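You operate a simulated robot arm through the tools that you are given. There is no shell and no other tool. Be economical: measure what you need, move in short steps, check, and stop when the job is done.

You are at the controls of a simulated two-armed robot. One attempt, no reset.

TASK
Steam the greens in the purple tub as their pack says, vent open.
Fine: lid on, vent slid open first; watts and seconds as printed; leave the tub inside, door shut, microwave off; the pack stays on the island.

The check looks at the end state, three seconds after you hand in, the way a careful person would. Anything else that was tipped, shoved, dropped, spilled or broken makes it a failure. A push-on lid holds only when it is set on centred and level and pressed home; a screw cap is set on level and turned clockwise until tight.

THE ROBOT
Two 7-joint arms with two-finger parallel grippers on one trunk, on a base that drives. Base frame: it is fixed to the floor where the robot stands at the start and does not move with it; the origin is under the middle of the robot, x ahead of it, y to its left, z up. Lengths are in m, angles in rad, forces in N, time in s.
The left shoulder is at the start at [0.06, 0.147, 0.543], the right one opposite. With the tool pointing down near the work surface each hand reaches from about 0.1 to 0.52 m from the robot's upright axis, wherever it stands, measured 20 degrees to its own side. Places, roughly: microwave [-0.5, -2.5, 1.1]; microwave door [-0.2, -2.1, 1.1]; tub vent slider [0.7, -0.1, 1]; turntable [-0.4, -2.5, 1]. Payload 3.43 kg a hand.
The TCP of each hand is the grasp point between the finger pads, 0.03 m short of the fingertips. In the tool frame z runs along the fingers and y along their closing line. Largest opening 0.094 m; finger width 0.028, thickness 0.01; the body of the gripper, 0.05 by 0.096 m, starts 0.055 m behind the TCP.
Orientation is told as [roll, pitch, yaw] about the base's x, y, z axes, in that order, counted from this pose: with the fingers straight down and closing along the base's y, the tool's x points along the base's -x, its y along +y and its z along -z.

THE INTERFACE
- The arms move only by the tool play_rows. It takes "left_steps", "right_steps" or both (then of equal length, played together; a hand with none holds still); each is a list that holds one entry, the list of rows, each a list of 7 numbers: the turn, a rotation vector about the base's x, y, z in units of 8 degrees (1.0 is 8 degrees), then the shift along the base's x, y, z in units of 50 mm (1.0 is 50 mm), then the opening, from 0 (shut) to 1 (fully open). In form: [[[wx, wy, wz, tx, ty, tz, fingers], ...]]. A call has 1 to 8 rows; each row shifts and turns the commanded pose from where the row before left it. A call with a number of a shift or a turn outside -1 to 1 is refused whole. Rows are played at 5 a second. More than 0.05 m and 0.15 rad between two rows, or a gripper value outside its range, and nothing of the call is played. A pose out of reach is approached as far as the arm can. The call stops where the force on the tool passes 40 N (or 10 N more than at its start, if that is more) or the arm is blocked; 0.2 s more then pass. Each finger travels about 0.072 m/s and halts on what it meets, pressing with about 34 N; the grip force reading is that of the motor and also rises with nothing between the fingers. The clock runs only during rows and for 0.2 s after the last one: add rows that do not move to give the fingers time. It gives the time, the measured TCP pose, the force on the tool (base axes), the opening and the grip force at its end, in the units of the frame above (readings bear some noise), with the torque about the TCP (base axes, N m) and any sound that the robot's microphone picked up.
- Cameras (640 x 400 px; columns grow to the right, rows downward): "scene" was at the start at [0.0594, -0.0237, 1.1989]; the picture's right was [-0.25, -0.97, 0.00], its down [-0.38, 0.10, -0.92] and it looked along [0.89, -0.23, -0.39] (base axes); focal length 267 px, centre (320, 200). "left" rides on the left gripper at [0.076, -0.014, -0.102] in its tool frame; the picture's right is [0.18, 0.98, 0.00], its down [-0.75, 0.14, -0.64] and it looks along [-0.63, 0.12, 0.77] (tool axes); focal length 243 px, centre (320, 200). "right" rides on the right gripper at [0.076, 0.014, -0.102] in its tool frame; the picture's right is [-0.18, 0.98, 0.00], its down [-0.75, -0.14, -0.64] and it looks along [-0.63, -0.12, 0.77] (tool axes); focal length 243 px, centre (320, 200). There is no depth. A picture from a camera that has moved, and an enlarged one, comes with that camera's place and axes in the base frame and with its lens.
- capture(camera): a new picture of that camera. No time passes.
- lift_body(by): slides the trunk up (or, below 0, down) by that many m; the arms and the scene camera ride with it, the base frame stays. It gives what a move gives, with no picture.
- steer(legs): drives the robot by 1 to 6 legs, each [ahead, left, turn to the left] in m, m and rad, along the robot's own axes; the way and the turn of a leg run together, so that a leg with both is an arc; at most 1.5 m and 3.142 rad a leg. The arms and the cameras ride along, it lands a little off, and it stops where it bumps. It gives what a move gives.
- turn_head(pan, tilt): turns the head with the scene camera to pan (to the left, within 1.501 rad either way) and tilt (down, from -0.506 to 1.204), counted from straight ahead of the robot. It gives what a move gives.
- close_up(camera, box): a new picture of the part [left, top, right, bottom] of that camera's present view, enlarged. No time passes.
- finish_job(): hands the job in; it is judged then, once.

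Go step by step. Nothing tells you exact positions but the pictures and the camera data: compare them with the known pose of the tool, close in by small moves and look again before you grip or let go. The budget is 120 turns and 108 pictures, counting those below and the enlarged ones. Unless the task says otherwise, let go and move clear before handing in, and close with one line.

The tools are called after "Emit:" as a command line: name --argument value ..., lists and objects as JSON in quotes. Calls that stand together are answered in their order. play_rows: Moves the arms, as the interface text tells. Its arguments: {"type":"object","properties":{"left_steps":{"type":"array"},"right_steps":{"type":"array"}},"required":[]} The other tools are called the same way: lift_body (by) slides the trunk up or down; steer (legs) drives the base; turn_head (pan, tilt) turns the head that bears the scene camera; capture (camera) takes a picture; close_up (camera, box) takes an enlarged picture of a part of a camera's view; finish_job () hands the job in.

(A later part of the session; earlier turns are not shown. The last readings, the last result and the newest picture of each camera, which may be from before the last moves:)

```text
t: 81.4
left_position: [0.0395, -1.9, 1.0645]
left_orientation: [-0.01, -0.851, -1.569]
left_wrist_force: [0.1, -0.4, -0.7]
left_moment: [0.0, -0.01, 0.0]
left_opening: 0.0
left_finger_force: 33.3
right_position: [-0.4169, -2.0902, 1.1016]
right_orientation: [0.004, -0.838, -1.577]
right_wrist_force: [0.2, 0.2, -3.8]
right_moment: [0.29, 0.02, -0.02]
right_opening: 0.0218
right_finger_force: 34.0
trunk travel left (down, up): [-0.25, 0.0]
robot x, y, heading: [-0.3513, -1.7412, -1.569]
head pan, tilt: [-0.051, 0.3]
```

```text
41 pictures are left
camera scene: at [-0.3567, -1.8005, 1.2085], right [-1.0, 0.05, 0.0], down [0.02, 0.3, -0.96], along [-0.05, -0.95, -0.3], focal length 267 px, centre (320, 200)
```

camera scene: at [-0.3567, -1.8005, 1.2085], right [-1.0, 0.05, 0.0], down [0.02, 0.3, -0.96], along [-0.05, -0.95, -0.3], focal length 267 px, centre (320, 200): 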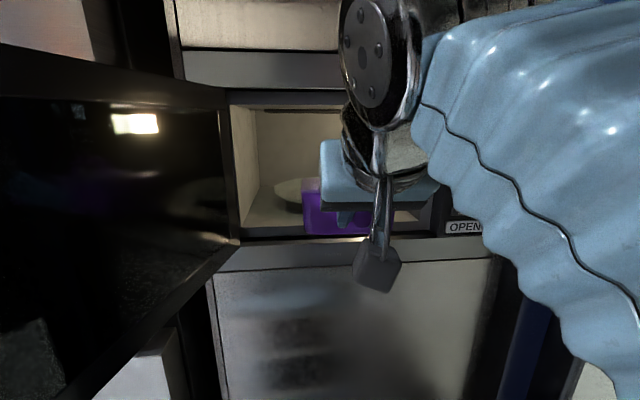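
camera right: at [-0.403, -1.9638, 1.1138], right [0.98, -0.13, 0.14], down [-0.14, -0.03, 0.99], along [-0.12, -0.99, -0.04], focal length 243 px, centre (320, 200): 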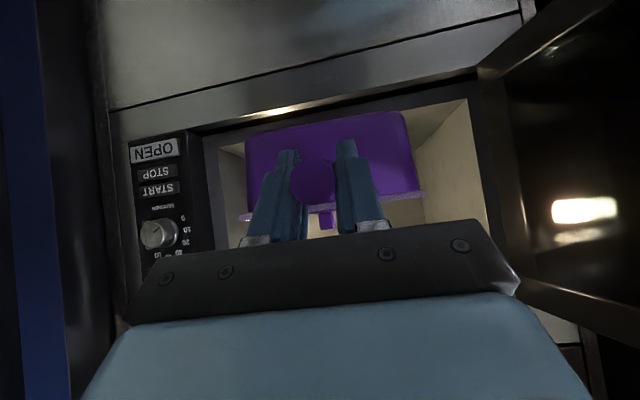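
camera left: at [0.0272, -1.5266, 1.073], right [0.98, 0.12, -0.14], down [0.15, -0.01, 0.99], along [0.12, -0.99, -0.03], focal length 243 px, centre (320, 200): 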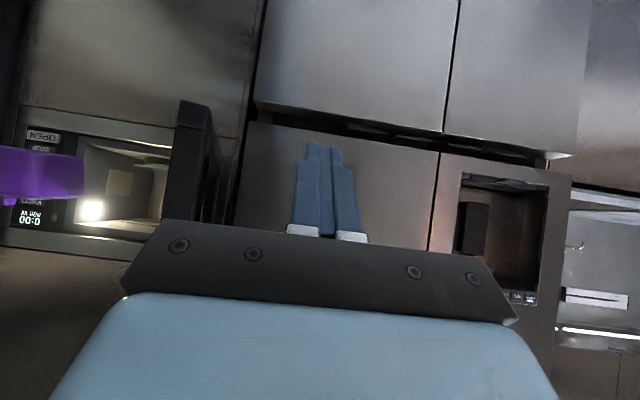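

The tub is entering cleanly. I'll drive 10 cm more, then extend the arm.

Emit:
steer --legs '[[0.1, 0, 0]]'

Emit:
play_rows --right_steps '[[[0, 0, 0, 0, -0.5, -0.1, 0], [0, 0, 0, 0, -0.5, 0, 0], [0, 0, 0, 0, -0.5, 0, 0], [0, 0, 0, 0, -0.5, 0, 0], [0, 0, 0, 0, 0, 0, 0]]]'

Emit:
capture --camera "right"

Emit:
capture --camera "scene"

```text
t: 82.5
left_position: [0.0384, -2.0001, 1.0637]
left_orientation: [-0.006, -0.852, -1.573]
left_wrist_force: [0.7, 0.6, 0.3]
left_moment: [0.01, 0.01, 0.04]
left_opening: 0.0
left_finger_force: 33.3
right_position: [-0.4184, -2.1902, 1.1017]
right_orientation: [0.001, -0.839, -1.575]
right_wrist_force: [0.5, 1.3, -3.4]
right_moment: [0.3, -0.01, -0.02]
right_opening: 0.0218
right_finger_force: 34.1
trunk travel left (down, up): [-0.25, 0.0]
robot x, y, heading: [-0.3521, -1.8414, -1.576]
head pan, tilt: [-0.051, 0.3]
```

```text
t: 83.7
left_position: [0.0384, -2.001, 1.0629]
left_orientation: [-0.009, -0.851, -1.572]
left_wrist_force: [0.2, -0.6, 0.5]
left_moment: [0.01, -0.02, 0.02]
left_opening: 0.0001
left_finger_force: 32.8
right_position: [-0.4178, -2.2926, 1.0967]
right_orientation: [0.003, -0.838, -1.575]
right_wrist_force: [-0.6, 0.4, -4.0]
right_moment: [0.3, 0.02, -0.03]
right_opening: 0.0218
right_finger_force: 33.9
trunk travel left (down, up): [-0.25, 0.0]
robot x, y, heading: [-0.349, -1.8383, -1.576]
head pan, tilt: [-0.051, 0.3]
```

```text
40 pictures are left
camera right: at [-0.4035, -2.1652, 1.1086], right [0.98, -0.13, 0.14], down [-0.14, -0.03, 0.99], along [-0.12, -0.99, -0.05], focal length 243 px, centre (320, 200)
```

right: 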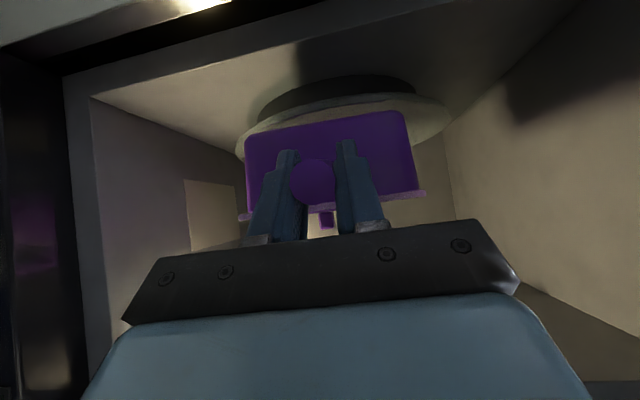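

```text
39 pictures are left
camera scene: at [-0.3571, -1.9015, 1.2084], right [-1.0, 0.06, 0.0], down [0.02, 0.3, -0.96], along [-0.05, -0.95, -0.3], focal length 267 px, centre (320, 200)
```

scene: 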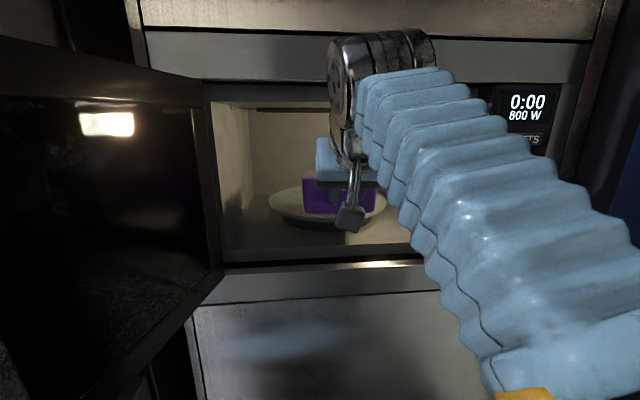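

The interior is clearly visible, with the plate centre near (-0.40, -2.52) and its front rim at y≈-2.38. I'll move a bit further in and lower the tub towards the plate.

Emit:
play_rows --right_steps '[[[0, 0, 0, 0.2, -0.25, 0, 0], [0, 0, 0, 0.2, -0.2, -0.1, 0], [0, 0, 0, 0, 0, -0.15, 0], [0, 0, 0, 0, 0, -0.1, 0], [0, 0, 0, 0, 0, -0.06, 0], [0, 0, 0, 0, 0, 0, 0]]]'

Emit:
close_up --camera "scene" --box '[200, 80, 440, 280]'

```text
t: 85.1
left_position: [0.0388, -2.0002, 1.0627]
left_orientation: [-0.009, -0.852, -1.572]
left_wrist_force: [0.4, -0.1, -0.4]
left_moment: [0.01, 0.02, -0.01]
left_opening: 0.0
left_finger_force: 33.0
right_position: [-0.3962, -2.3123, 1.0775]
right_orientation: [0.002, -0.841, -1.578]
right_wrist_force: [0.5, 3.8, 7.1]
right_moment: [-0.9, 0.0, 0.03]
right_opening: 0.0216
right_finger_force: 34.1
trunk travel left (down, up): [-0.25, 0.0]
robot x, y, heading: [-0.3502, -1.835, -1.578]
head pan, tilt: [-0.051, 0.3]
```

```text
2.00 times, centred on (320, 180) of scene
camera zoom: at [-0.357, -1.9002, 1.2086], right [-1.0, 0.06, 0.0], down [0.02, 0.29, -0.96], along [-0.05, -0.95, -0.29], focal length 534 px, centre (320, 240)
```

zoom: 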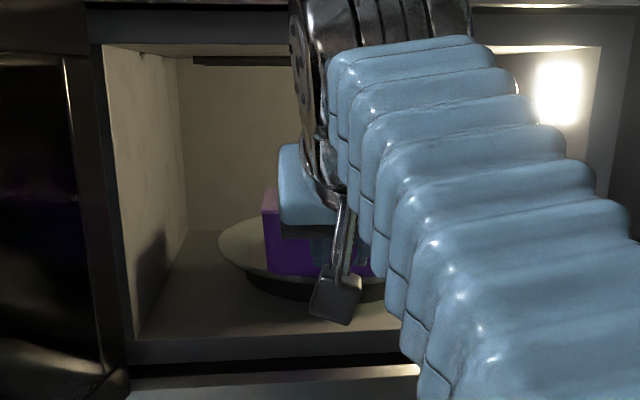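

The tub rests flat on the plate; the reaction is at its centre. I'll ease off, loosen the fingers slightly, flatten the wrist by 13° around the handle, and regrip.

Emit:
play_rows --right_steps '[[[0, 0, 0, 0, 0, 0.04, 0], [0, 0, 0, 0, 0, 0, 0.36], [0, 0, 0, 0, 0, 0, 0.36], [-0.5, 0, 0, 0, 0, 0, 0.36], [-0.5, 0, 0, 0, 0, 0, 0.36], [-0.5, 0, 0, 0, 0, 0, 0.36], [-0.5, 0, 0, 0, 0, 0, 0.36], [0, 0, 0, 0, 0, 0, 0.36]]]'

Emit:
capture --camera "right"

Emit:
capture --camera "scene"

```text
t: 86.9
left_position: [0.0395, -2.0012, 1.0638]
left_orientation: [-0.009, -0.852, -1.572]
left_wrist_force: [0.2, 0.3, 0.3]
left_moment: [0.0, -0.02, 0.0]
left_opening: 0.0
left_finger_force: 33.5
right_position: [-0.3981, -2.3135, 1.0791]
right_orientation: [0.007, -1.117, -1.578]
right_wrist_force: [-0.5, -0.2, 0.3]
right_moment: [-0.01, 0.01, 0.0]
right_opening: 0.034
right_finger_force: 0.0
trunk travel left (down, up): [-0.25, 0.0]
robot x, y, heading: [-0.3534, -1.839, -1.573]
head pan, tilt: [-0.051, 0.3]
```

```text
37 pictures are left
camera right: at [-0.3836, -2.1882, 1.0548], right [0.98, -0.08, 0.17], down [-0.14, 0.25, 0.96], along [-0.12, -0.97, 0.23], focal length 243 px, centre (320, 200)
```

right: 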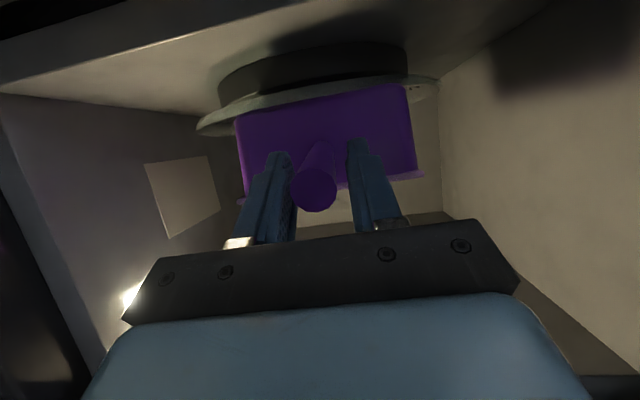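

```text
36 pictures are left
camera scene: at [-0.3571, -1.901, 1.2085], right [-1.0, 0.06, 0.0], down [0.02, 0.3, -0.96], along [-0.05, -0.95, -0.3], focal length 267 px, centre (320, 200)
```

scene: 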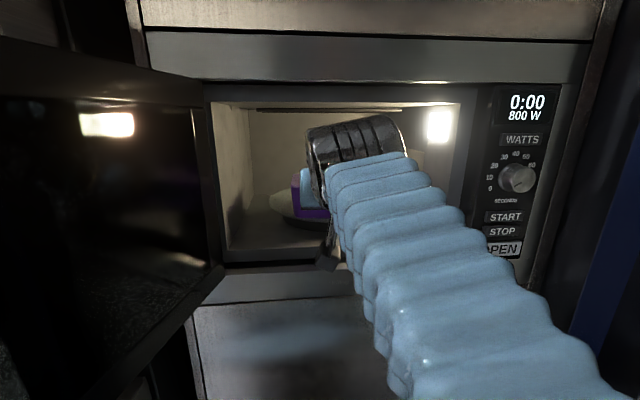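

The wrist is now flatter, about 64° from vertical, with good clearance. I'll regrip, lift slightly, and drive in to centre the tub on the plate.

Emit:
play_rows --right_steps '[[[0, 0, 0, 0, 0, 0, 0], [0, 0, 0, 0, 0, 0, 0], [0, 0, 0, 0, 0, 0.1, 0], [0, 0, 0, 0, 0, 0.14, 0], [0, 0, 0, 0, 0, 0, 0]]]'

Emit:
steer --legs '[[0.08, 0, 0]]'

Emit:
capture --camera "right"

Emit:
capture --camera "scene"

```text
t: 88.1
left_position: [0.0383, -2.0001, 1.0637]
left_orientation: [-0.008, -0.852, -1.571]
left_wrist_force: [-0.5, -0.4, 0.1]
left_moment: [0.03, -0.04, 0.0]
left_opening: 0.0
left_finger_force: 33.0
right_position: [-0.3968, -2.3137, 1.0898]
right_orientation: [0.007, -1.114, -1.58]
right_wrist_force: [-0.4, 0.9, -3.5]
right_moment: [0.28, 0.03, -0.01]
right_opening: 0.0216
right_finger_force: 34.0
trunk travel left (down, up): [-0.25, 0.0]
robot x, y, heading: [-0.3513, -1.8387, -1.577]
head pan, tilt: [-0.051, 0.3]
```

```text
t: 89.2
left_position: [0.0384, -2.0807, 1.0633]
left_orientation: [-0.007, -0.851, -1.569]
left_wrist_force: [-0.5, 0.2, -0.1]
left_moment: [0.01, 0.05, 0.01]
left_opening: 0.0
left_finger_force: 33.0
right_position: [-0.3975, -2.3944, 1.09]
right_orientation: [0.006, -1.119, -1.577]
right_wrist_force: [0.5, 0.8, -3.5]
right_moment: [0.3, 0.01, -0.01]
right_opening: 0.0218
right_finger_force: 34.3
trunk travel left (down, up): [-0.25, 0.0]
robot x, y, heading: [-0.3541, -1.9171, -1.572]
head pan, tilt: [-0.051, 0.3]
```

```text
35 pictures are left
camera right: at [-0.3835, -2.2696, 1.0664], right [0.98, -0.08, 0.17], down [-0.14, 0.25, 0.96], along [-0.12, -0.97, 0.23], focal length 243 px, centre (320, 200)
```

right: 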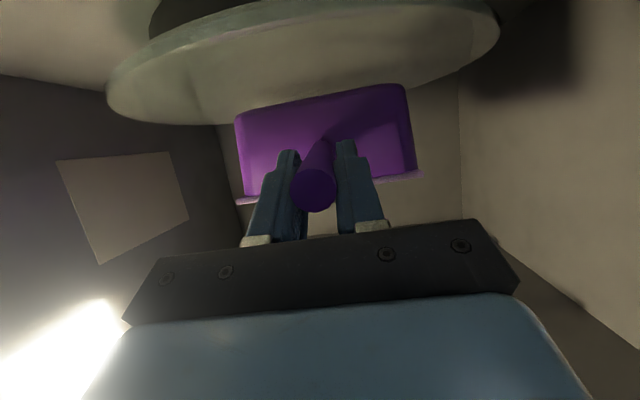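

```text
34 pictures are left
camera scene: at [-0.3575, -1.9823, 1.2085], right [-1.0, 0.05, 0.0], down [0.02, 0.3, -0.96], along [-0.05, -0.95, -0.3], focal length 267 px, centre (320, 200)
```

scene: 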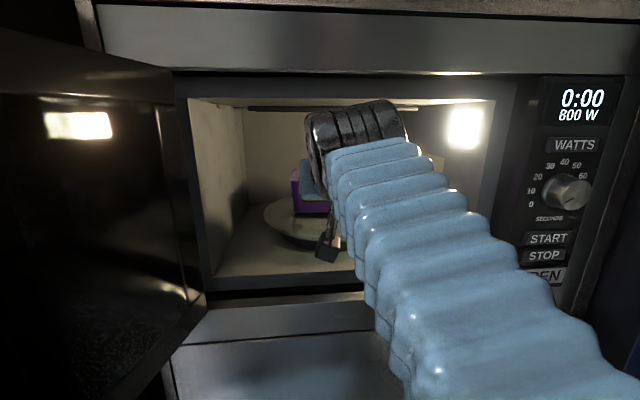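

The plate centre works out to about (-0.41, -2.51) and the tub centre is there within 1–2 cm. I'll lower and set it down.

Emit:
play_rows --right_steps '[[[0, 0, 0, -0.15, -0.25, 0, 0], [0, 0, 0, 0, 0, -0.1, 0], [0, 0, 0, 0, 0, -0.08, 0], [0, 0, 0, 0, 0, -0.06, 0], [0, 0, 0, 0, 0, 0, 0]]]'

```text
t: 90.4
left_position: [0.0374, -2.0803, 1.0645]
left_orientation: [-0.007, -0.852, -1.569]
left_wrist_force: [0.3, -0.4, 0.2]
left_moment: [0.01, 0.01, 0.01]
left_opening: 0.0001
left_finger_force: 33.4
right_position: [-0.405, -2.408, 1.0792]
right_orientation: [0.006, -1.117, -1.577]
right_wrist_force: [-0.1, -1.9, 0.4]
right_moment: [-0.52, 0.0, -0.06]
right_opening: 0.0217
right_finger_force: 34.1
trunk travel left (down, up): [-0.25, 0.0]
robot x, y, heading: [-0.3517, -1.9212, -1.572]
head pan, tilt: [-0.051, 0.3]
```

The plate supports the tub. I'll open the fingers and back straight out.

Emit:
play_rows --right_steps '[[[0, 0, 0, 0, 0, -0.01, 0.3], [0, 0, 0, 0, 0, 0, 0.45], [0, 0, 0, 0, 0, 0, 0.5], [0, 0, 0, 0, 0.2, 0, 0.5], [0, 0, 0, 0, 0.5, 0, 0.5], [0, 0, 0, 0, 0.9, 0, 0.5], [0, 0, 0, 0, 0.9, 0, 0.5], [0, 0, 0, 0, 0, 0, 0.5]]]'

Emit:
capture --camera "right"

```text
t: 92.2
left_position: [0.0382, -2.0808, 1.0635]
left_orientation: [-0.008, -0.852, -1.568]
left_wrist_force: [0.2, 1.0, 0.1]
left_moment: [-0.03, 0.01, -0.03]
left_opening: 0.0
left_finger_force: 32.6
right_position: [-0.4034, -2.28, 1.0769]
right_orientation: [0.005, -1.117, -1.579]
right_wrist_force: [0.4, -0.1, 0.1]
right_moment: [0.03, 0.0, 0.02]
right_opening: 0.0468
right_finger_force: 0.0
trunk travel left (down, up): [-0.25, 0.0]
robot x, y, heading: [-0.3512, -1.9154, -1.576]
head pan, tilt: [-0.051, 0.3]
```

```text
33 pictures are left
camera right: at [-0.3897, -2.1559, 1.0539], right [0.98, -0.08, 0.17], down [-0.14, 0.25, 0.96], along [-0.12, -0.97, 0.23], focal length 243 px, centre (320, 200)
```

right: 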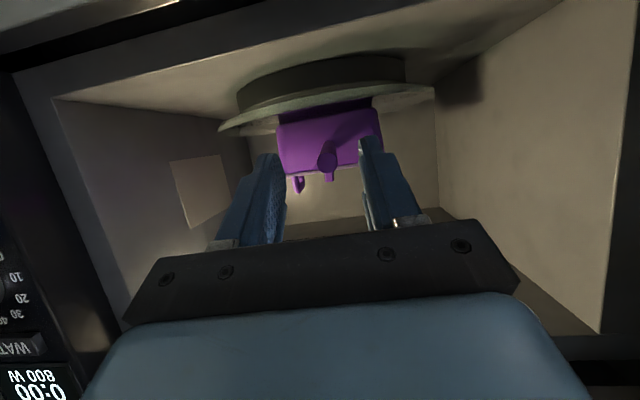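

The tub sits on the plate. I'll back the robot out and take a look.

Emit:
steer --legs '[[-0.38, 0, 0]]'

Emit:
play_rows --right_steps '[[[0, 0, 0, -0.6, 0.6, -0.2, 0], [0, 0, 0, -0.6, 0.6, -0.3, 0], [0, 0, 0, -0.5, 0.5, -0.4, 0], [0, 0, 0, -0.5, 0.5, -0.5, 0], [0, 0, 0, 0, 0, -0.5, 0]]]'

Emit:
capture --camera "scene"

```text
t: 94.6
left_position: [0.0409, -1.707, 1.0643]
left_orientation: [-0.008, -0.851, -1.572]
left_wrist_force: [0.1, -0.2, 0.4]
left_moment: [-0.03, 0.02, -0.03]
left_opening: 0.0
left_finger_force: 32.8
right_position: [-0.4022, -1.9059, 1.0766]
right_orientation: [0.005, -1.118, -1.576]
right_wrist_force: [0.1, -0.7, -0.8]
right_moment: [0.03, 0.01, 0.03]
right_opening: 0.0469
right_finger_force: 0.0
trunk travel left (down, up): [-0.25, 0.0]
robot x, y, heading: [-0.3552, -1.5443, -1.571]
head pan, tilt: [-0.051, 0.3]
```

```text
t: 95.8
left_position: [0.0396, -1.7065, 1.0625]
left_orientation: [-0.008, -0.852, -1.572]
left_wrist_force: [0.0, 0.0, 0.2]
left_moment: [-0.01, 0.01, 0.01]
left_opening: 0.0005
left_finger_force: 32.9
right_position: [-0.5099, -1.7963, 0.982]
right_orientation: [0.008, -1.118, -1.578]
right_wrist_force: [-0.1, 0.2, 0.4]
right_moment: [0.02, 0.03, 0.01]
right_opening: 0.0001
right_finger_force: 32.8
trunk travel left (down, up): [-0.25, 0.0]
robot x, y, heading: [-0.3505, -1.5439, -1.573]
head pan, tilt: [-0.051, 0.3]
```

```text
32 pictures are left
camera scene: at [-0.3561, -1.6077, 1.2085], right [-1.0, 0.05, 0.0], down [0.02, 0.3, -0.96], along [-0.05, -0.95, -0.3], focal length 267 px, centre (320, 200)
```

scene: 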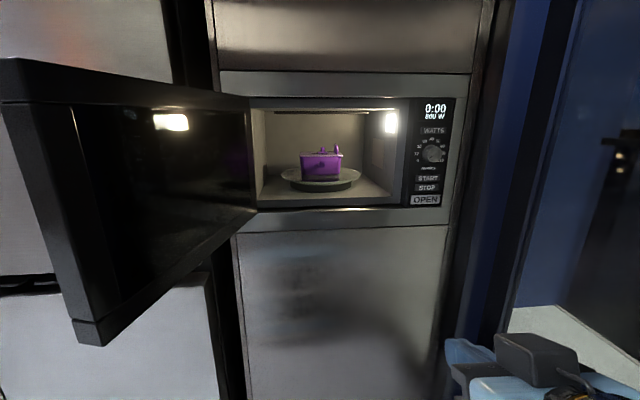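

Emit:
close_up --camera "scene" --box '[270, 125, 370, 200]'

Emit:
close_up --camera "scene" --box '[400, 90, 464, 215]'

```text
5.33 times, centred on (320, 162) of scene
camera zoom: at [-0.3561, -1.6077, 1.2085], right [-1.0, 0.05, 0.0], down [0.02, 0.3, -0.96], along [-0.05, -0.95, -0.3], focal length 1424 px, centre (320, 400)
```

zoom: 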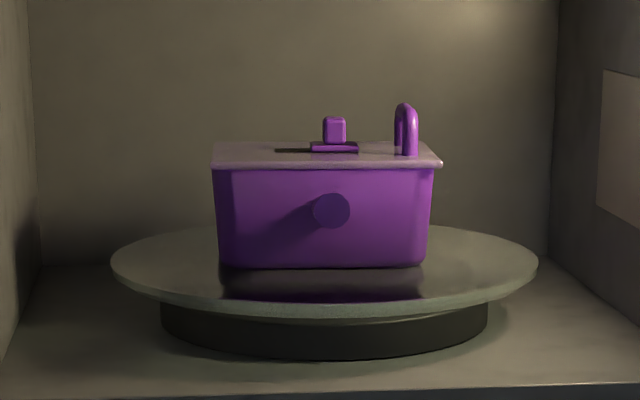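

```text
3.20 times, centred on (432, 152) of scene
camera zoom: at [-0.3561, -1.6077, 1.2085], right [-1.0, 0.05, 0.0], down [0.02, 0.3, -0.96], along [-0.05, -0.95, -0.3], focal length 854 px, centre (-38, 352)
```

zoom: 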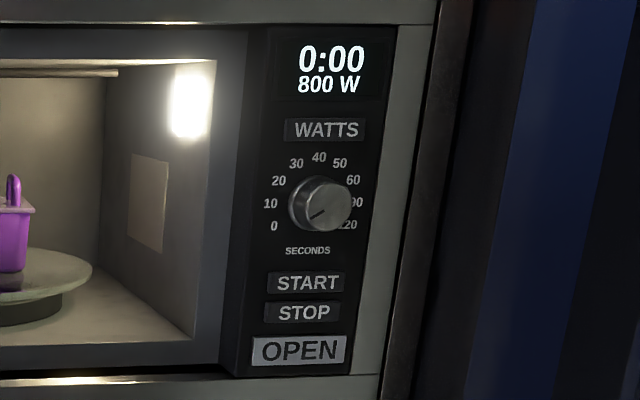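

The tub is centred, level, lid on, vent open. I'll take one finer look at the lid edges before closing.

Emit:
close_up --camera "scene" --box '[300, 140, 346, 170]'

```text
13.33 times, centred on (323, 155) of scene
camera zoom: at [-0.3561, -1.6077, 1.2085], right [-1.0, 0.05, 0.0], down [0.02, 0.3, -0.96], along [-0.05, -0.95, -0.3], focal length 3560 px, centre (280, 800)
```

zoom: 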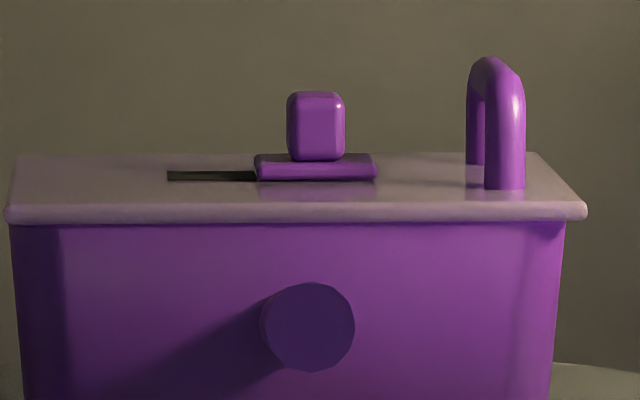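

The lid sits flush and the vent is open. Next is the door: I'll shift the robot left and bring the left hand to the door's outer face.

Emit:
steer --legs '[[0, 0.18, 0]]'

Emit:
play_rows --left_steps '[[[0, 0, 0, -0.5, -0.6, 0, 0], [0, 0, 0, -0.6, -0.7, 0.1, 0], [0, 0, 0, -0.6, -0.7, 0.1, 0], [0, 0, 0, -0.5, -0.8, 0, 0], [0, 0, 0, -0.3, -0.9, 0, 0], [0, 0, 0, -0.3, -0.9, 0, 0], [0, 0, 0, 0, 0, 0, 0]]]'

Emit:
turn_head --pan 0.1 --tilt 0.4

Emit:
capture --camera "scene"

```text
t: 97.3
left_position: [0.2238, -1.7073, 1.0646]
left_orientation: [-0.007, -0.852, -1.571]
left_wrist_force: [0.3, 0.1, 1.1]
left_moment: [-0.04, -0.01, 0.04]
left_opening: 0.0
left_finger_force: 33.1
right_position: [-0.3247, -1.7967, 0.9816]
right_orientation: [0.007, -1.117, -1.58]
right_wrist_force: [-0.4, -0.3, 0.1]
right_moment: [0.02, -0.01, -0.01]
right_opening: 0.0003
right_finger_force: 32.9
trunk travel left (down, up): [-0.25, 0.0]
robot x, y, heading: [-0.1615, -1.5473, -1.576]
head pan, tilt: [-0.051, 0.3]
```

```text
t: 98.9
left_position: [0.0836, -1.94, 1.0717]
left_orientation: [-0.009, -0.851, -1.569]
left_wrist_force: [-0.6, -0.4, -0.5]
left_moment: [-0.01, 0.03, 0.02]
left_opening: 0.0004
left_finger_force: 33.2
right_position: [-0.3239, -1.7979, 0.9814]
right_orientation: [0.006, -1.115, -1.578]
right_wrist_force: [-0.3, 0.4, -0.4]
right_moment: [-0.01, 0.0, 0.03]
right_opening: 0.0
right_finger_force: 33.5
trunk travel left (down, up): [-0.25, 0.0]
robot x, y, heading: [-0.1636, -1.5446, -1.576]
head pan, tilt: [-0.051, 0.3]
```

```text
t: 99.6
left_position: [0.084, -1.9394, 1.0723]
left_orientation: [-0.008, -0.851, -1.571]
left_wrist_force: [-0.7, 0.4, -1.0]
left_moment: [0.01, 0.03, 0.01]
left_opening: 0.0
left_finger_force: 32.6
right_position: [-0.3254, -1.798, 0.9822]
right_orientation: [0.006, -1.116, -1.578]
right_wrist_force: [-0.6, 0.0, -0.5]
right_moment: [0.01, -0.01, -0.01]
right_opening: 0.0001
right_finger_force: 33.2
trunk travel left (down, up): [-0.25, 0.0]
robot x, y, heading: [-0.1702, -1.5437, -1.571]
head pan, tilt: [0.099, 0.4]
```

```text
28 pictures are left
camera scene: at [-0.1573, -1.6074, 1.1992], right [-1.0, -0.1, 0.0], down [-0.04, 0.39, -0.92], along [0.09, -0.92, -0.39], focal length 267 px, centre (320, 200)
```

scene: 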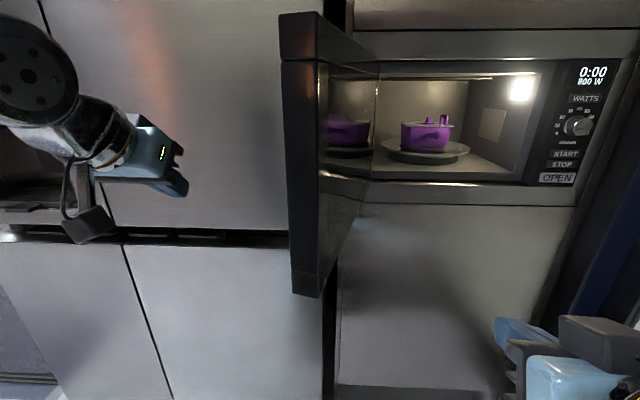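

The left hand is outside the door with a clear gap. I'll drop the right hand out of the way and sweep the door closed with the left.

Emit:
play_rows --right_steps '[[[0, 0, 0, 0, 0.5, -0.7, 0], [0, 0, 0, 0, 0.5, -0.7, 0], [0, 0, 0, 0, 0, -0.6, 0], [0, 0, 0, 0, 0, 0, 0], [0, 0, 0, 0, 0, 0, 0], [0, 0, 0, 0, 0, 0, 0], [0, 0, 0, 0, 0, 0, 0], [0, 0, 0, 0, 0, 0, 0]]]' --left_steps '[[[0, 0, 0, -0.3, 0, 0, 0], [0, 0, 0, -0.6, 0, 0, 0], [0, 0, 0, -0.7, 0, 0.1, 0], [0, 0, 0, -0.7, 0, 0.1, 0], [0, 0, 0, -0.7, 0, 0.1, 0], [0, 0, 0, -0.7, 0, 0, 0], [0, 0, 0, -0.7, 0, 0, 0], [0, 0, 0, -0.7, 0, 0, 0]]]'

Emit:
capture --camera "scene"

```text
t: 101.4
left_position: [-0.1699, -1.938, 1.0921]
left_orientation: [-0.009, -0.852, -1.566]
left_wrist_force: [1.2, -0.1, 0.2]
left_moment: [-0.02, 0.02, -0.02]
left_opening: 0.0001
left_finger_force: 33.4
right_position: [-0.3241, -1.7466, 0.8808]
right_orientation: [0.005, -1.118, -1.577]
right_wrist_force: [-0.2, 0.5, 0.7]
right_moment: [0.01, 0.02, -0.06]
right_opening: 0.0
right_finger_force: 32.2
trunk travel left (down, up): [-0.25, 0.0]
robot x, y, heading: [-0.1656, -1.5464, -1.572]
head pan, tilt: [0.099, 0.4]
```

```text
27 pictures are left
camera scene: at [-0.157, -1.6073, 1.1992], right [-1.0, -0.1, 0.0], down [-0.04, 0.39, -0.92], along [0.09, -0.92, -0.39], focal length 267 px, centre (320, 200)
```

scene: 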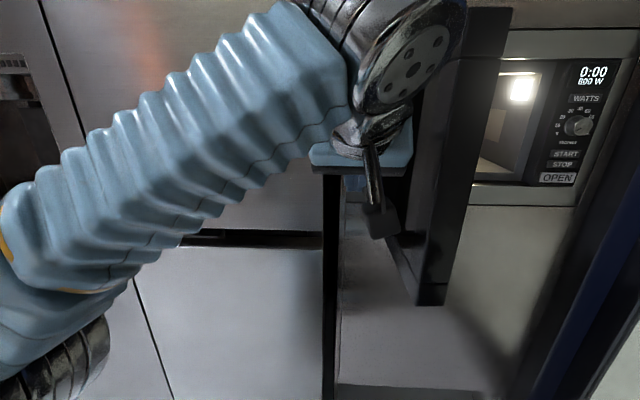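

The door swings easily. I'll keep sweeping along the arc.

Emit:
play_rows --left_steps '[[[0, 0, 0, -0.7, -0.15, 0, 0], [0, 0, 0, -0.7, -0.2, 0, 0], [0, 0, 0, -0.6, -0.3, 0, 0], [0, 0, 0, -0.5, -0.4, 0, 0], [0, 0, 0, -0.4, -0.5, 0, 0], [0, 0, 0, 0, 0, 0, 0]]]'

Emit:
capture --camera "scene"

```text
t: 102.8
left_position: [-0.3033, -2.0071, 1.0687]
left_orientation: [-0.006, -0.852, -1.57]
left_wrist_force: [0.1, 0.4, -0.2]
left_moment: [0.02, 0.01, 0.02]
left_opening: 0.0
left_finger_force: 32.9
left hand out of reach, approached as far as the arm can: row 5
right_position: [-0.3248, -1.7472, 0.8818]
right_orientation: [0.008, -1.118, -1.579]
right_wrist_force: [0.3, 0.5, 0.5]
right_moment: [0.0, -0.01, 0.01]
right_opening: 0.0
right_finger_force: 32.7
trunk travel left (down, up): [-0.25, 0.0]
robot x, y, heading: [-0.1641, -1.5411, -1.57]
head pan, tilt: [0.099, 0.4]
```

```text
26 pictures are left
camera scene: at [-0.1574, -1.6076, 1.1992], right [-1.0, -0.1, 0.0], down [-0.04, 0.39, -0.92], along [0.09, -0.92, -0.39], focal length 267 px, centre (320, 200)
```

scene: 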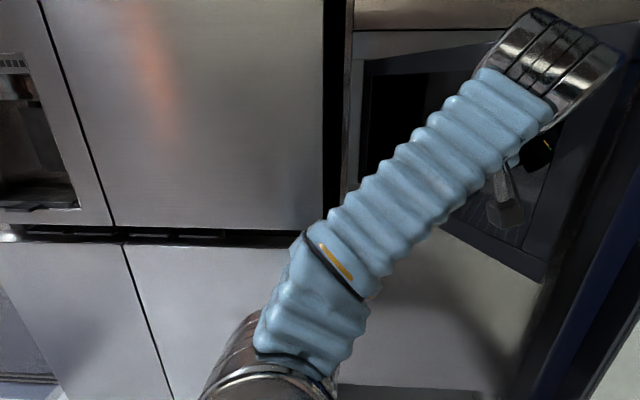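

The door is past halfway. I'll let the base carry the push by driving right, then ahead.

Emit:
steer --legs '[[0, -0.12, 0], [0.1, 0, 0]]'

Emit:
capture --camera "scene"

```text
t: 104.8
left_position: [-0.4269, -2.1066, 1.0692]
left_orientation: [-0.005, -0.853, -1.573]
left_wrist_force: [-0.5, -0.6, 0.2]
left_moment: [-0.03, 0.01, -0.01]
left_opening: 0.0001
left_finger_force: 33.4
right_position: [-0.4471, -1.846, 0.8822]
right_orientation: [0.005, -1.117, -1.582]
right_wrist_force: [0.3, 0.4, -0.2]
right_moment: [-0.02, -0.01, 0.03]
right_opening: 0.0001
right_finger_force: 32.7
trunk travel left (down, up): [-0.25, 0.0]
robot x, y, heading: [-0.2846, -1.6459, -1.58]
head pan, tilt: [0.099, 0.4]
```

```text
25 pictures are left
camera scene: at [-0.2789, -1.7078, 1.1992], right [-1.0, -0.09, 0.0], down [-0.04, 0.39, -0.92], along [0.08, -0.92, -0.39], focal length 267 px, centre (320, 200)
```

scene: 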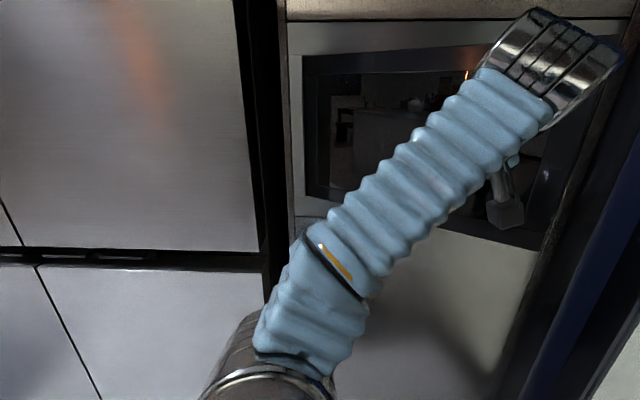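

Emit:
steer --legs '[[0.06, 0, 0.01]]'

Emit:
play_rows --left_steps '[[[0, 0, 0, 0, -0.2, 0, 0], [0, 0, 0, 0, -0.2, 0, 0], [0, 0, 0, 0, -0.2, 0, 0], [0, 0, 0, 0, -0.2, 0, 0], [0, 0, 0, 0, 0, 0, 0]]]'

Emit:
capture --camera "scene"

```text
t: 105.8
left_position: [-0.4222, -2.169, 1.07]
left_orientation: [-0.005, -0.852, -1.564]
left_wrist_force: [1.3, 0.2, -0.4]
left_moment: [0.02, 0.02, 0.0]
left_opening: 0.0
left_finger_force: 33.4
right_position: [-0.4456, -1.9101, 0.8823]
right_orientation: [0.004, -1.118, -1.573]
right_wrist_force: [0.3, -0.6, 0.3]
right_moment: [-0.03, -0.01, 0.02]
right_opening: 0.0
right_finger_force: 32.2
trunk travel left (down, up): [-0.25, 0.0]
robot x, y, heading: [-0.2868, -1.7062, -1.565]
head pan, tilt: [0.099, 0.4]
```

```text
t: 107.0
left_position: [-0.4155, -2.2024, 1.0615]
left_orientation: [-0.008, -0.852, -1.564]
left_wrist_force: [-0.1, 0.3, -0.5]
left_moment: [0.03, 0.02, 0.03]
left_opening: 0.0
left_finger_force: 33.2
left hand out of reach, approached as far as the arm can: row 2, 3
right_position: [-0.4459, -1.9099, 0.8802]
right_orientation: [0.004, -1.117, -1.573]
right_wrist_force: [0.1, -0.5, 0.4]
right_moment: [0.03, -0.01, -0.01]
right_opening: 0.0001
right_finger_force: 32.7
trunk travel left (down, up): [-0.25, 0.0]
robot x, y, heading: [-0.2828, -1.7073, -1.571]
head pan, tilt: [0.099, 0.4]
```

```text
24 pictures are left
camera scene: at [-0.2785, -1.7686, 1.1992], right [-0.99, -0.1, 0.0], down [-0.04, 0.39, -0.92], along [0.09, -0.92, -0.39], focal length 267 px, centre (320, 200)
```

scene: 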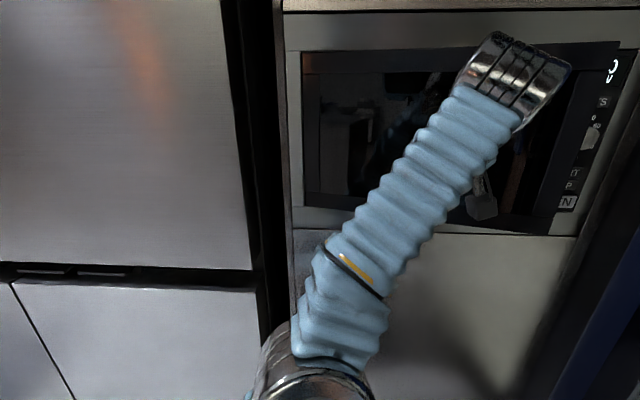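

Almost shut. I'll shift right for leverage and push the rest of the way.

Emit:
steer --legs '[[-0.02, -0.08, 0], [0.07, 0, 0]]'

Emit:
play_rows --left_steps '[[[0, 0, 0, 0, -0.15, 0, 0], [0, 0, 0, 0, -0.15, 0, 0], [0, 0, 0, 0, -0.15, 0, 0], [0, 0, 0, 0, 0, 0, 0]]]'

Emit:
capture --camera "scene"

```text
t: 108.7
left_position: [-0.4987, -2.2527, 1.0616]
left_orientation: [-0.009, -0.852, -1.566]
left_wrist_force: [-1.5, 4.9, -1.0]
left_moment: [0.08, -0.01, -0.03]
left_opening: 0.0
left_finger_force: 33.0
right_position: [-0.5257, -1.9602, 0.8817]
right_orientation: [0.007, -1.117, -1.571]
right_wrist_force: [0.4, 0.3, 1.0]
right_moment: [0.02, -0.01, -0.01]
right_opening: 0.0
right_finger_force: 33.5
trunk travel left (down, up): [-0.25, 0.0]
robot x, y, heading: [-0.3692, -1.7581, -1.565]
head pan, tilt: [0.099, 0.4]
```

```text
t: 109.7
left_position: [-0.494, -2.2644, 1.0546]
left_orientation: [-0.01, -0.851, -1.568]
left_wrist_force: [7.6, 37.5, -9.2]
left_moment: [0.59, 0.24, 0.34]
left_opening: 0.0
left_finger_force: 33.1
left hand out of reach, approached as far as the arm can: row 1, 2
right_position: [-0.5252, -1.9575, 0.8815]
right_orientation: [0.003, -1.121, -1.571]
right_wrist_force: [-1.5, -1.0, -0.6]
right_moment: [-0.01, 0.0, 0.01]
right_opening: 0.0004
right_finger_force: 32.7
trunk travel left (down, up): [-0.25, 0.0]
robot x, y, heading: [-0.3684, -1.7606, -1.569]
head pan, tilt: [0.099, 0.4]
```

```text
23 pictures are left
camera scene: at [-0.3586, -1.8156, 1.1992], right [-0.99, -0.1, 0.0], down [-0.04, 0.38, -0.92], along [0.09, -0.92, -0.39], focal length 267 px, centre (320, 200)
```

scene: 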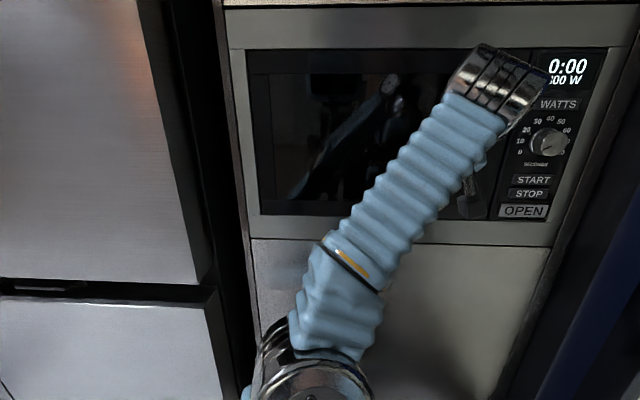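

The door is shut flush (37 N push). I'll retract the left arm and check the clearance between the right elbow and the wall.

Emit:
play_rows --left_steps '[[[0, 0, 0, 0, 0.5, 0, 0], [0, 0, 0, 0.3, 0.8, 0, 0], [0, 0, 0, 0.5, 0.8, 0, 0], [0, 0, 0, 0.6, 0.8, 0, 0], [0, 0, 0, 0.8, 0.5, 0, 0], [0, 0, 0, 0.9, 0.2, 0, 0], [0, 0, 0, 0.9, 0, 0, 0], [0, 0, 0, 0.9, 0, 0, 0]]]'

Emit:
turn_head --pan -0.8 --tilt 0.6

Emit:
capture --camera "scene"

```text
t: 111.5
left_position: [-0.2509, -2.0863, 1.0525]
left_orientation: [-0.007, -0.854, -1.568]
left_wrist_force: [-0.5, 0.8, -0.1]
left_moment: [0.0, -0.03, 0.04]
left_opening: 0.0
left_finger_force: 33.1
right_position: [-0.526, -1.9605, 0.8818]
right_orientation: [0.007, -1.117, -1.574]
right_wrist_force: [-0.1, 0.3, 0.4]
right_moment: [-0.01, -0.04, 0.0]
right_opening: 0.0
right_finger_force: 33.3
trunk travel left (down, up): [-0.25, 0.0]
robot x, y, heading: [-0.3705, -1.7576, -1.567]
head pan, tilt: [0.099, 0.4]
```

```text
t: 112.7
left_position: [-0.2512, -2.0871, 1.0537]
left_orientation: [-0.009, -0.854, -1.565]
left_wrist_force: [-0.1, -0.2, 0.1]
left_moment: [0.01, 0.01, -0.02]
left_opening: 0.0001
left_finger_force: 33.3
right_position: [-0.5253, -1.9604, 0.8812]
right_orientation: [0.005, -1.117, -1.573]
right_wrist_force: [0.2, -0.3, 0.0]
right_moment: [0.02, -0.03, 0.01]
right_opening: 0.0002
right_finger_force: 32.7
trunk travel left (down, up): [-0.25, 0.0]
robot x, y, heading: [-0.3717, -1.7583, -1.568]
head pan, tilt: [-0.799, 0.6]
```

```text
22 pictures are left
camera scene: at [-0.4319, -1.7891, 1.181], right [-0.7, 0.72, 0.0], down [0.4, 0.39, -0.83], along [-0.59, -0.58, -0.56], focal length 267 px, centre (320, 200)
```

scene: 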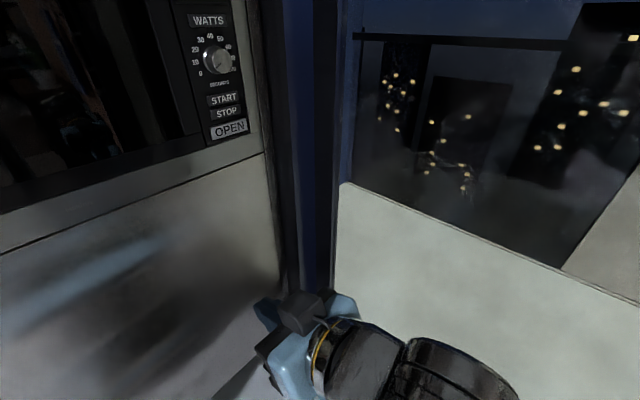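

The right elbow has room. I take the panel at y≈-2.29 from the door contact, with the dial near (-0.68, 1.12). I'll bring the right hand up horizontally in front of the panel.

Emit:
play_rows --right_steps '[[[-0.55, 0, 0, -0.3, 0, 0.9, 0], [-0.55, 0, 0, -0.3, 0, 0.9, 0], [-0.55, 0, 0, -0.3, 0, 0.9, 0], [-0.55, 0, 0, -0.3, 0, 0.9, 0], [-0.55, 0, 0, -0.3, 0, 0.9, 0], [-0.5, 0, 0, -0.3, 0, 0.9, 0], [0, 0, 0, -0.5, -0.7, 0.3, 0], [0, 0, 0, -0.6, -0.7, 0.3, 0]]]'

Emit:
turn_head --pan -0.5 --tilt 0.2

Emit:
capture --camera "scene"

Emit:
capture --camera "right"

```text
t: 114.5
left_position: [-0.2496, -2.0863, 1.0527]
left_orientation: [-0.009, -0.852, -1.566]
left_wrist_force: [-0.1, -0.7, 0.4]
left_moment: [0.02, 0.02, 0.01]
left_opening: 0.0
left_finger_force: 32.9
right_position: [-0.6718, -2.0318, 1.1805]
right_orientation: [2.157, -1.568, 2.559]
right_wrist_force: [-0.6, 0.7, 1.0]
right_moment: [0.01, 0.01, -0.01]
right_opening: 0.0
right_finger_force: 33.3
trunk travel left (down, up): [-0.25, 0.0]
robot x, y, heading: [-0.3709, -1.7553, -1.569]
head pan, tilt: [-0.799, 0.6]
```

```text
t: 115.3
left_position: [-0.2495, -2.0875, 1.0528]
left_orientation: [-0.009, -0.853, -1.565]
left_wrist_force: [-0.1, 0.1, 0.2]
left_moment: [0.01, -0.02, 0.02]
left_opening: 0.0
left_finger_force: 33.5
right_position: [-0.6717, -2.0319, 1.1798]
right_orientation: [1.158, -1.569, -2.723]
right_wrist_force: [0.3, -0.8, 0.2]
right_moment: [0.0, -0.04, 0.0]
right_opening: 0.0
right_finger_force: 32.9
trunk travel left (down, up): [-0.25, 0.0]
robot x, y, heading: [-0.3694, -1.7577, -1.564]
head pan, tilt: [-0.499, 0.201]
```

```text
21 pictures are left
camera scene: at [-0.4132, -1.8092, 1.2177], right [-0.88, 0.48, 0.0], down [0.1, 0.18, -0.98], along [-0.47, -0.86, -0.2], focal length 267 px, centre (320, 200)
```

scene: 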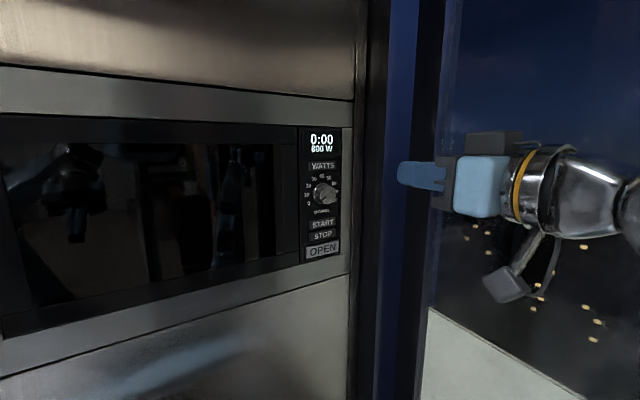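

```text
20 pictures are left
camera right: at [-0.6573, -1.9287, 1.1047], right [0.98, 0.0, 0.18], down [-0.14, 0.64, 0.75], along [-0.12, -0.77, 0.63], focal length 243 px, centre (320, 200)
```

right: 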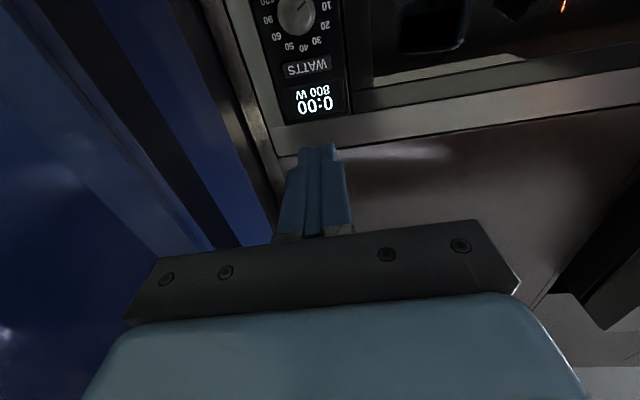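

The two views agree: WATTS at (-0.689, -2.30, 1.175), dial at (-0.683, z 1.122), START z≈1.05, STOP z≈1.02. I'll move closer and line up on WATTS.

Emit:
play_rows --left_steps '[[[0, 0, 0, 0.2, 0.9, 0, 0], [0, 0, 0, 0.2, 0.9, 0, 0], [0, 0, 0, 0.2, 0.6, 0, 0]]]'

Emit:
steer --legs '[[0.12, 0, 0]]'

Emit:
play_rows --right_steps '[[[0, 0, 0, -0.32, -0.6, -0.1, 0], [0, 0, 0, 0, -0.6, 0, 0], [0, 0, 0, 0, 0, 0, 0]]]'

Emit:
capture --camera "scene"

```text
t: 116.1
left_position: [-0.218, -1.9685, 1.0549]
left_orientation: [-0.009, -0.852, -1.566]
left_wrist_force: [-0.4, 0.2, -0.1]
left_moment: [0.02, 0.01, 0.05]
left_opening: 0.0
left_finger_force: 33.1
right_position: [-0.6699, -2.0303, 1.1808]
right_orientation: [1.261, -1.568, -2.829]
right_wrist_force: [0.1, -0.4, 0.0]
right_moment: [-0.02, 0.05, 0.01]
right_opening: 0.0
right_finger_force: 32.7
trunk travel left (down, up): [-0.25, 0.0]
robot x, y, heading: [-0.3675, -1.7549, -1.563]
head pan, tilt: [-0.499, 0.201]
```

```text
t: 117.4
left_position: [-0.2177, -2.0888, 1.0532]
left_orientation: [-0.009, -0.853, -1.564]
left_wrist_force: [-0.7, -0.2, 1.2]
left_moment: [-0.01, 0.01, -0.01]
left_opening: 0.0
left_finger_force: 32.7
right_position: [-0.6702, -2.151, 1.1815]
right_orientation: [1.33, -1.569, -2.898]
right_wrist_force: [0.2, 0.5, 0.3]
right_moment: [0.01, -0.02, 0.0]
right_opening: 0.0002
right_finger_force: 33.1
trunk travel left (down, up): [-0.25, 0.0]
robot x, y, heading: [-0.3634, -1.8752, -1.566]
head pan, tilt: [-0.499, 0.201]
```

```text
t: 118.2
left_position: [-0.2178, -2.0893, 1.0538]
left_orientation: [-0.008, -0.851, -1.565]
left_wrist_force: [0.5, -0.2, -0.5]
left_moment: [0.0, 0.01, -0.01]
left_opening: 0.0
left_finger_force: 32.4
right_position: [-0.6861, -2.212, 1.1754]
right_orientation: [1.063, -1.569, -2.63]
right_wrist_force: [0.5, -0.7, 0.0]
right_moment: [0.03, -0.01, 0.02]
right_opening: 0.0
right_finger_force: 33.1
trunk travel left (down, up): [-0.25, 0.0]
robot x, y, heading: [-0.3681, -1.8797, -1.565]
head pan, tilt: [-0.499, 0.201]
```

```text
19 pictures are left
camera scene: at [-0.413, -1.9302, 1.2177], right [-0.88, 0.48, 0.0], down [0.1, 0.18, -0.98], along [-0.47, -0.86, -0.2], focal length 267 px, centre (320, 200)
```

scene: 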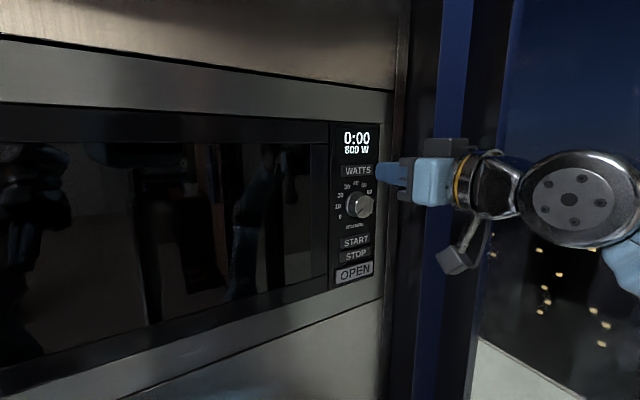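

Aligned. I'll press WATTS once.

Emit:
play_rows --right_steps '[[[0, 0, 0, 0, -0.5, 0, 0], [0, 0, 0, 0, -0.4, 0, 0], [0, 0, 0, 0, -0.12, 0, 0], [0, 0, 0, 0, -0.1, 0, 0], [0, 0, 0, 0, -0.1, 0, 0], [0, 0, 0, 0, 0, 0, 0]]]'

Emit:
close_up --camera "scene" --box '[320, 115, 420, 195]'

```text
t: 119.6
left_position: [-0.2178, -2.0875, 1.0545]
left_orientation: [-0.01, -0.854, -1.565]
left_wrist_force: [0.3, -0.2, -0.5]
left_moment: [-0.01, 0.0, -0.01]
left_opening: 0.0002
left_finger_force: 32.6
right_position: [-0.6874, -2.271, 1.1757]
right_orientation: [2.454, -1.57, 2.261]
right_wrist_force: [0.4, 12.6, -4.2]
right_moment: [0.18, 0.03, 0.06]
right_opening: 0.0
right_finger_force: 32.6
trunk travel left (down, up): [-0.25, 0.0]
robot x, y, heading: [-0.3706, -1.8761, -1.568]
head pan, tilt: [-0.499, 0.201]
heard: click
```

```text
5.00 times, centred on (370, 155) of scene
camera zoom: at [-0.4131, -1.9284, 1.2178], right [-0.88, 0.48, 0.0], down [0.1, 0.17, -0.98], along [-0.47, -0.86, -0.2], focal length 1335 px, centre (70, 425)
```

zoom: 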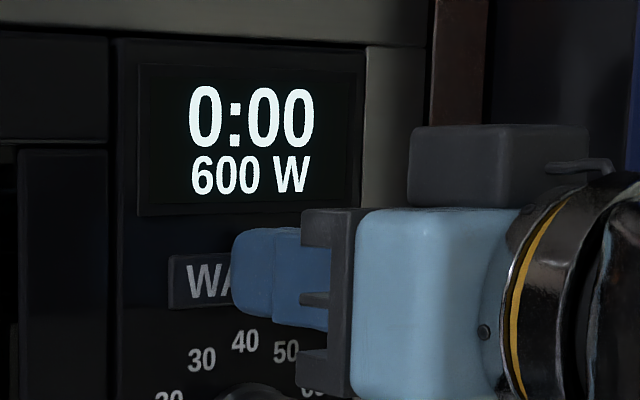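

The display shows 600 W. I'll back off, open the fingers, line up on the dial, and pre-rotate the hand counter-clockwise so I can turn it about 150° clockwise.

Emit:
play_rows --right_steps '[[[0, 0, 0, 0, 0.6, 0, 0], [0, 0, 0, 0, 0.8, 0, 0.5], [0, 1, 0, 0.05, 0.2, -0.5, 0.8], [0, 1, 0, 0, 0, -0.55, 0.8], [0, 1, 0, 0, 0, 0, 0.8], [0, 1, 0, 0, 0, 0, 0.8], [0, 1, 0, 0, 0, 0, 0.8], [0, 1, 0, 0, 0, 0, 0.8]]]'

Emit:
play_rows --right_steps '[[[0, 1, 0, 0, 0, 0, 0.8], [0, 1, 0, 0, 0, 0, 0.8], [0, 1, 0, 0, 0, 0, 0.8], [0, 0, 0, 0, 0, 0, 0.8]]]'

Emit:
close_up --camera "scene" --box '[300, 110, 460, 290]'

Emit:
capture --camera "right"

```text
t: 121.4
left_position: [-0.2181, -2.0891, 1.0538]
left_orientation: [-0.01, -0.853, -1.565]
left_wrist_force: [0.1, 0.2, 0.7]
left_moment: [-0.01, 0.02, -0.03]
left_opening: 0.0002
left_finger_force: 33.2
right_position: [-0.6852, -2.1938, 1.1229]
right_orientation: [-1.566, -0.731, 0.001]
right_wrist_force: [0.4, -0.7, -0.2]
right_moment: [-0.06, 0.04, 0.02]
right_opening: 0.0752
right_finger_force: 0.0
trunk travel left (down, up): [-0.25, 0.0]
robot x, y, heading: [-0.3666, -1.8773, -1.569]
head pan, tilt: [-0.499, 0.201]
```

```text
t: 122.4
left_position: [-0.2177, -2.0881, 1.0549]
left_orientation: [-0.008, -0.853, -1.565]
left_wrist_force: [0.3, -0.8, 0.2]
left_moment: [-0.03, 0.0, -0.01]
left_opening: 0.0
left_finger_force: 33.5
right_position: [-0.6846, -2.191, 1.1225]
right_orientation: [-1.567, -0.313, 0.001]
right_wrist_force: [0.0, -0.2, 0.0]
right_moment: [0.01, -0.01, -0.05]
right_opening: 0.0751
right_finger_force: 0.1
trunk travel left (down, up): [-0.25, 0.0]
robot x, y, heading: [-0.365, -1.8783, -1.57]
head pan, tilt: [-0.499, 0.201]
```

```text
2.22 times, centred on (380, 200) of scene
camera zoom: at [-0.413, -1.93, 1.2178], right [-0.88, 0.48, 0.0], down [0.1, 0.18, -0.98], along [-0.47, -0.86, -0.2], focal length 593 px, centre (187, 200)
```

zoom: 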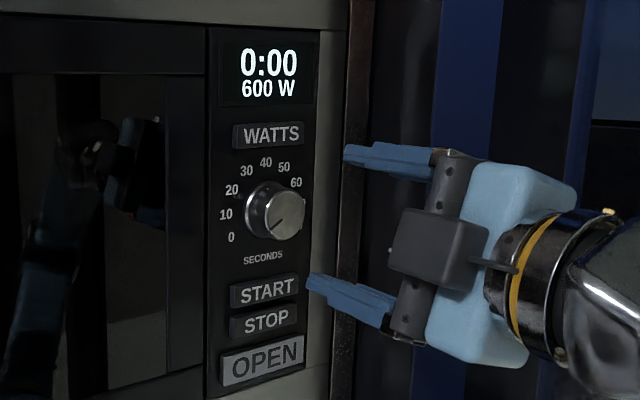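

```text
16 pictures are left
camera right: at [-0.753, -2.0907, 1.0867], right [0.48, 0.0, -0.88], down [0.67, 0.64, 0.37], along [0.56, -0.77, 0.3], focal length 243 px, centre (320, 200)
```

right: 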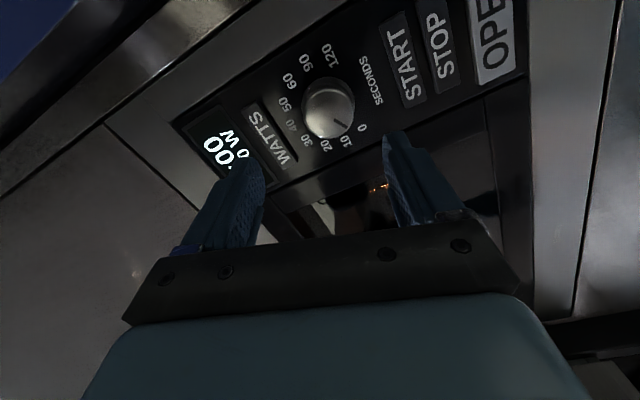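

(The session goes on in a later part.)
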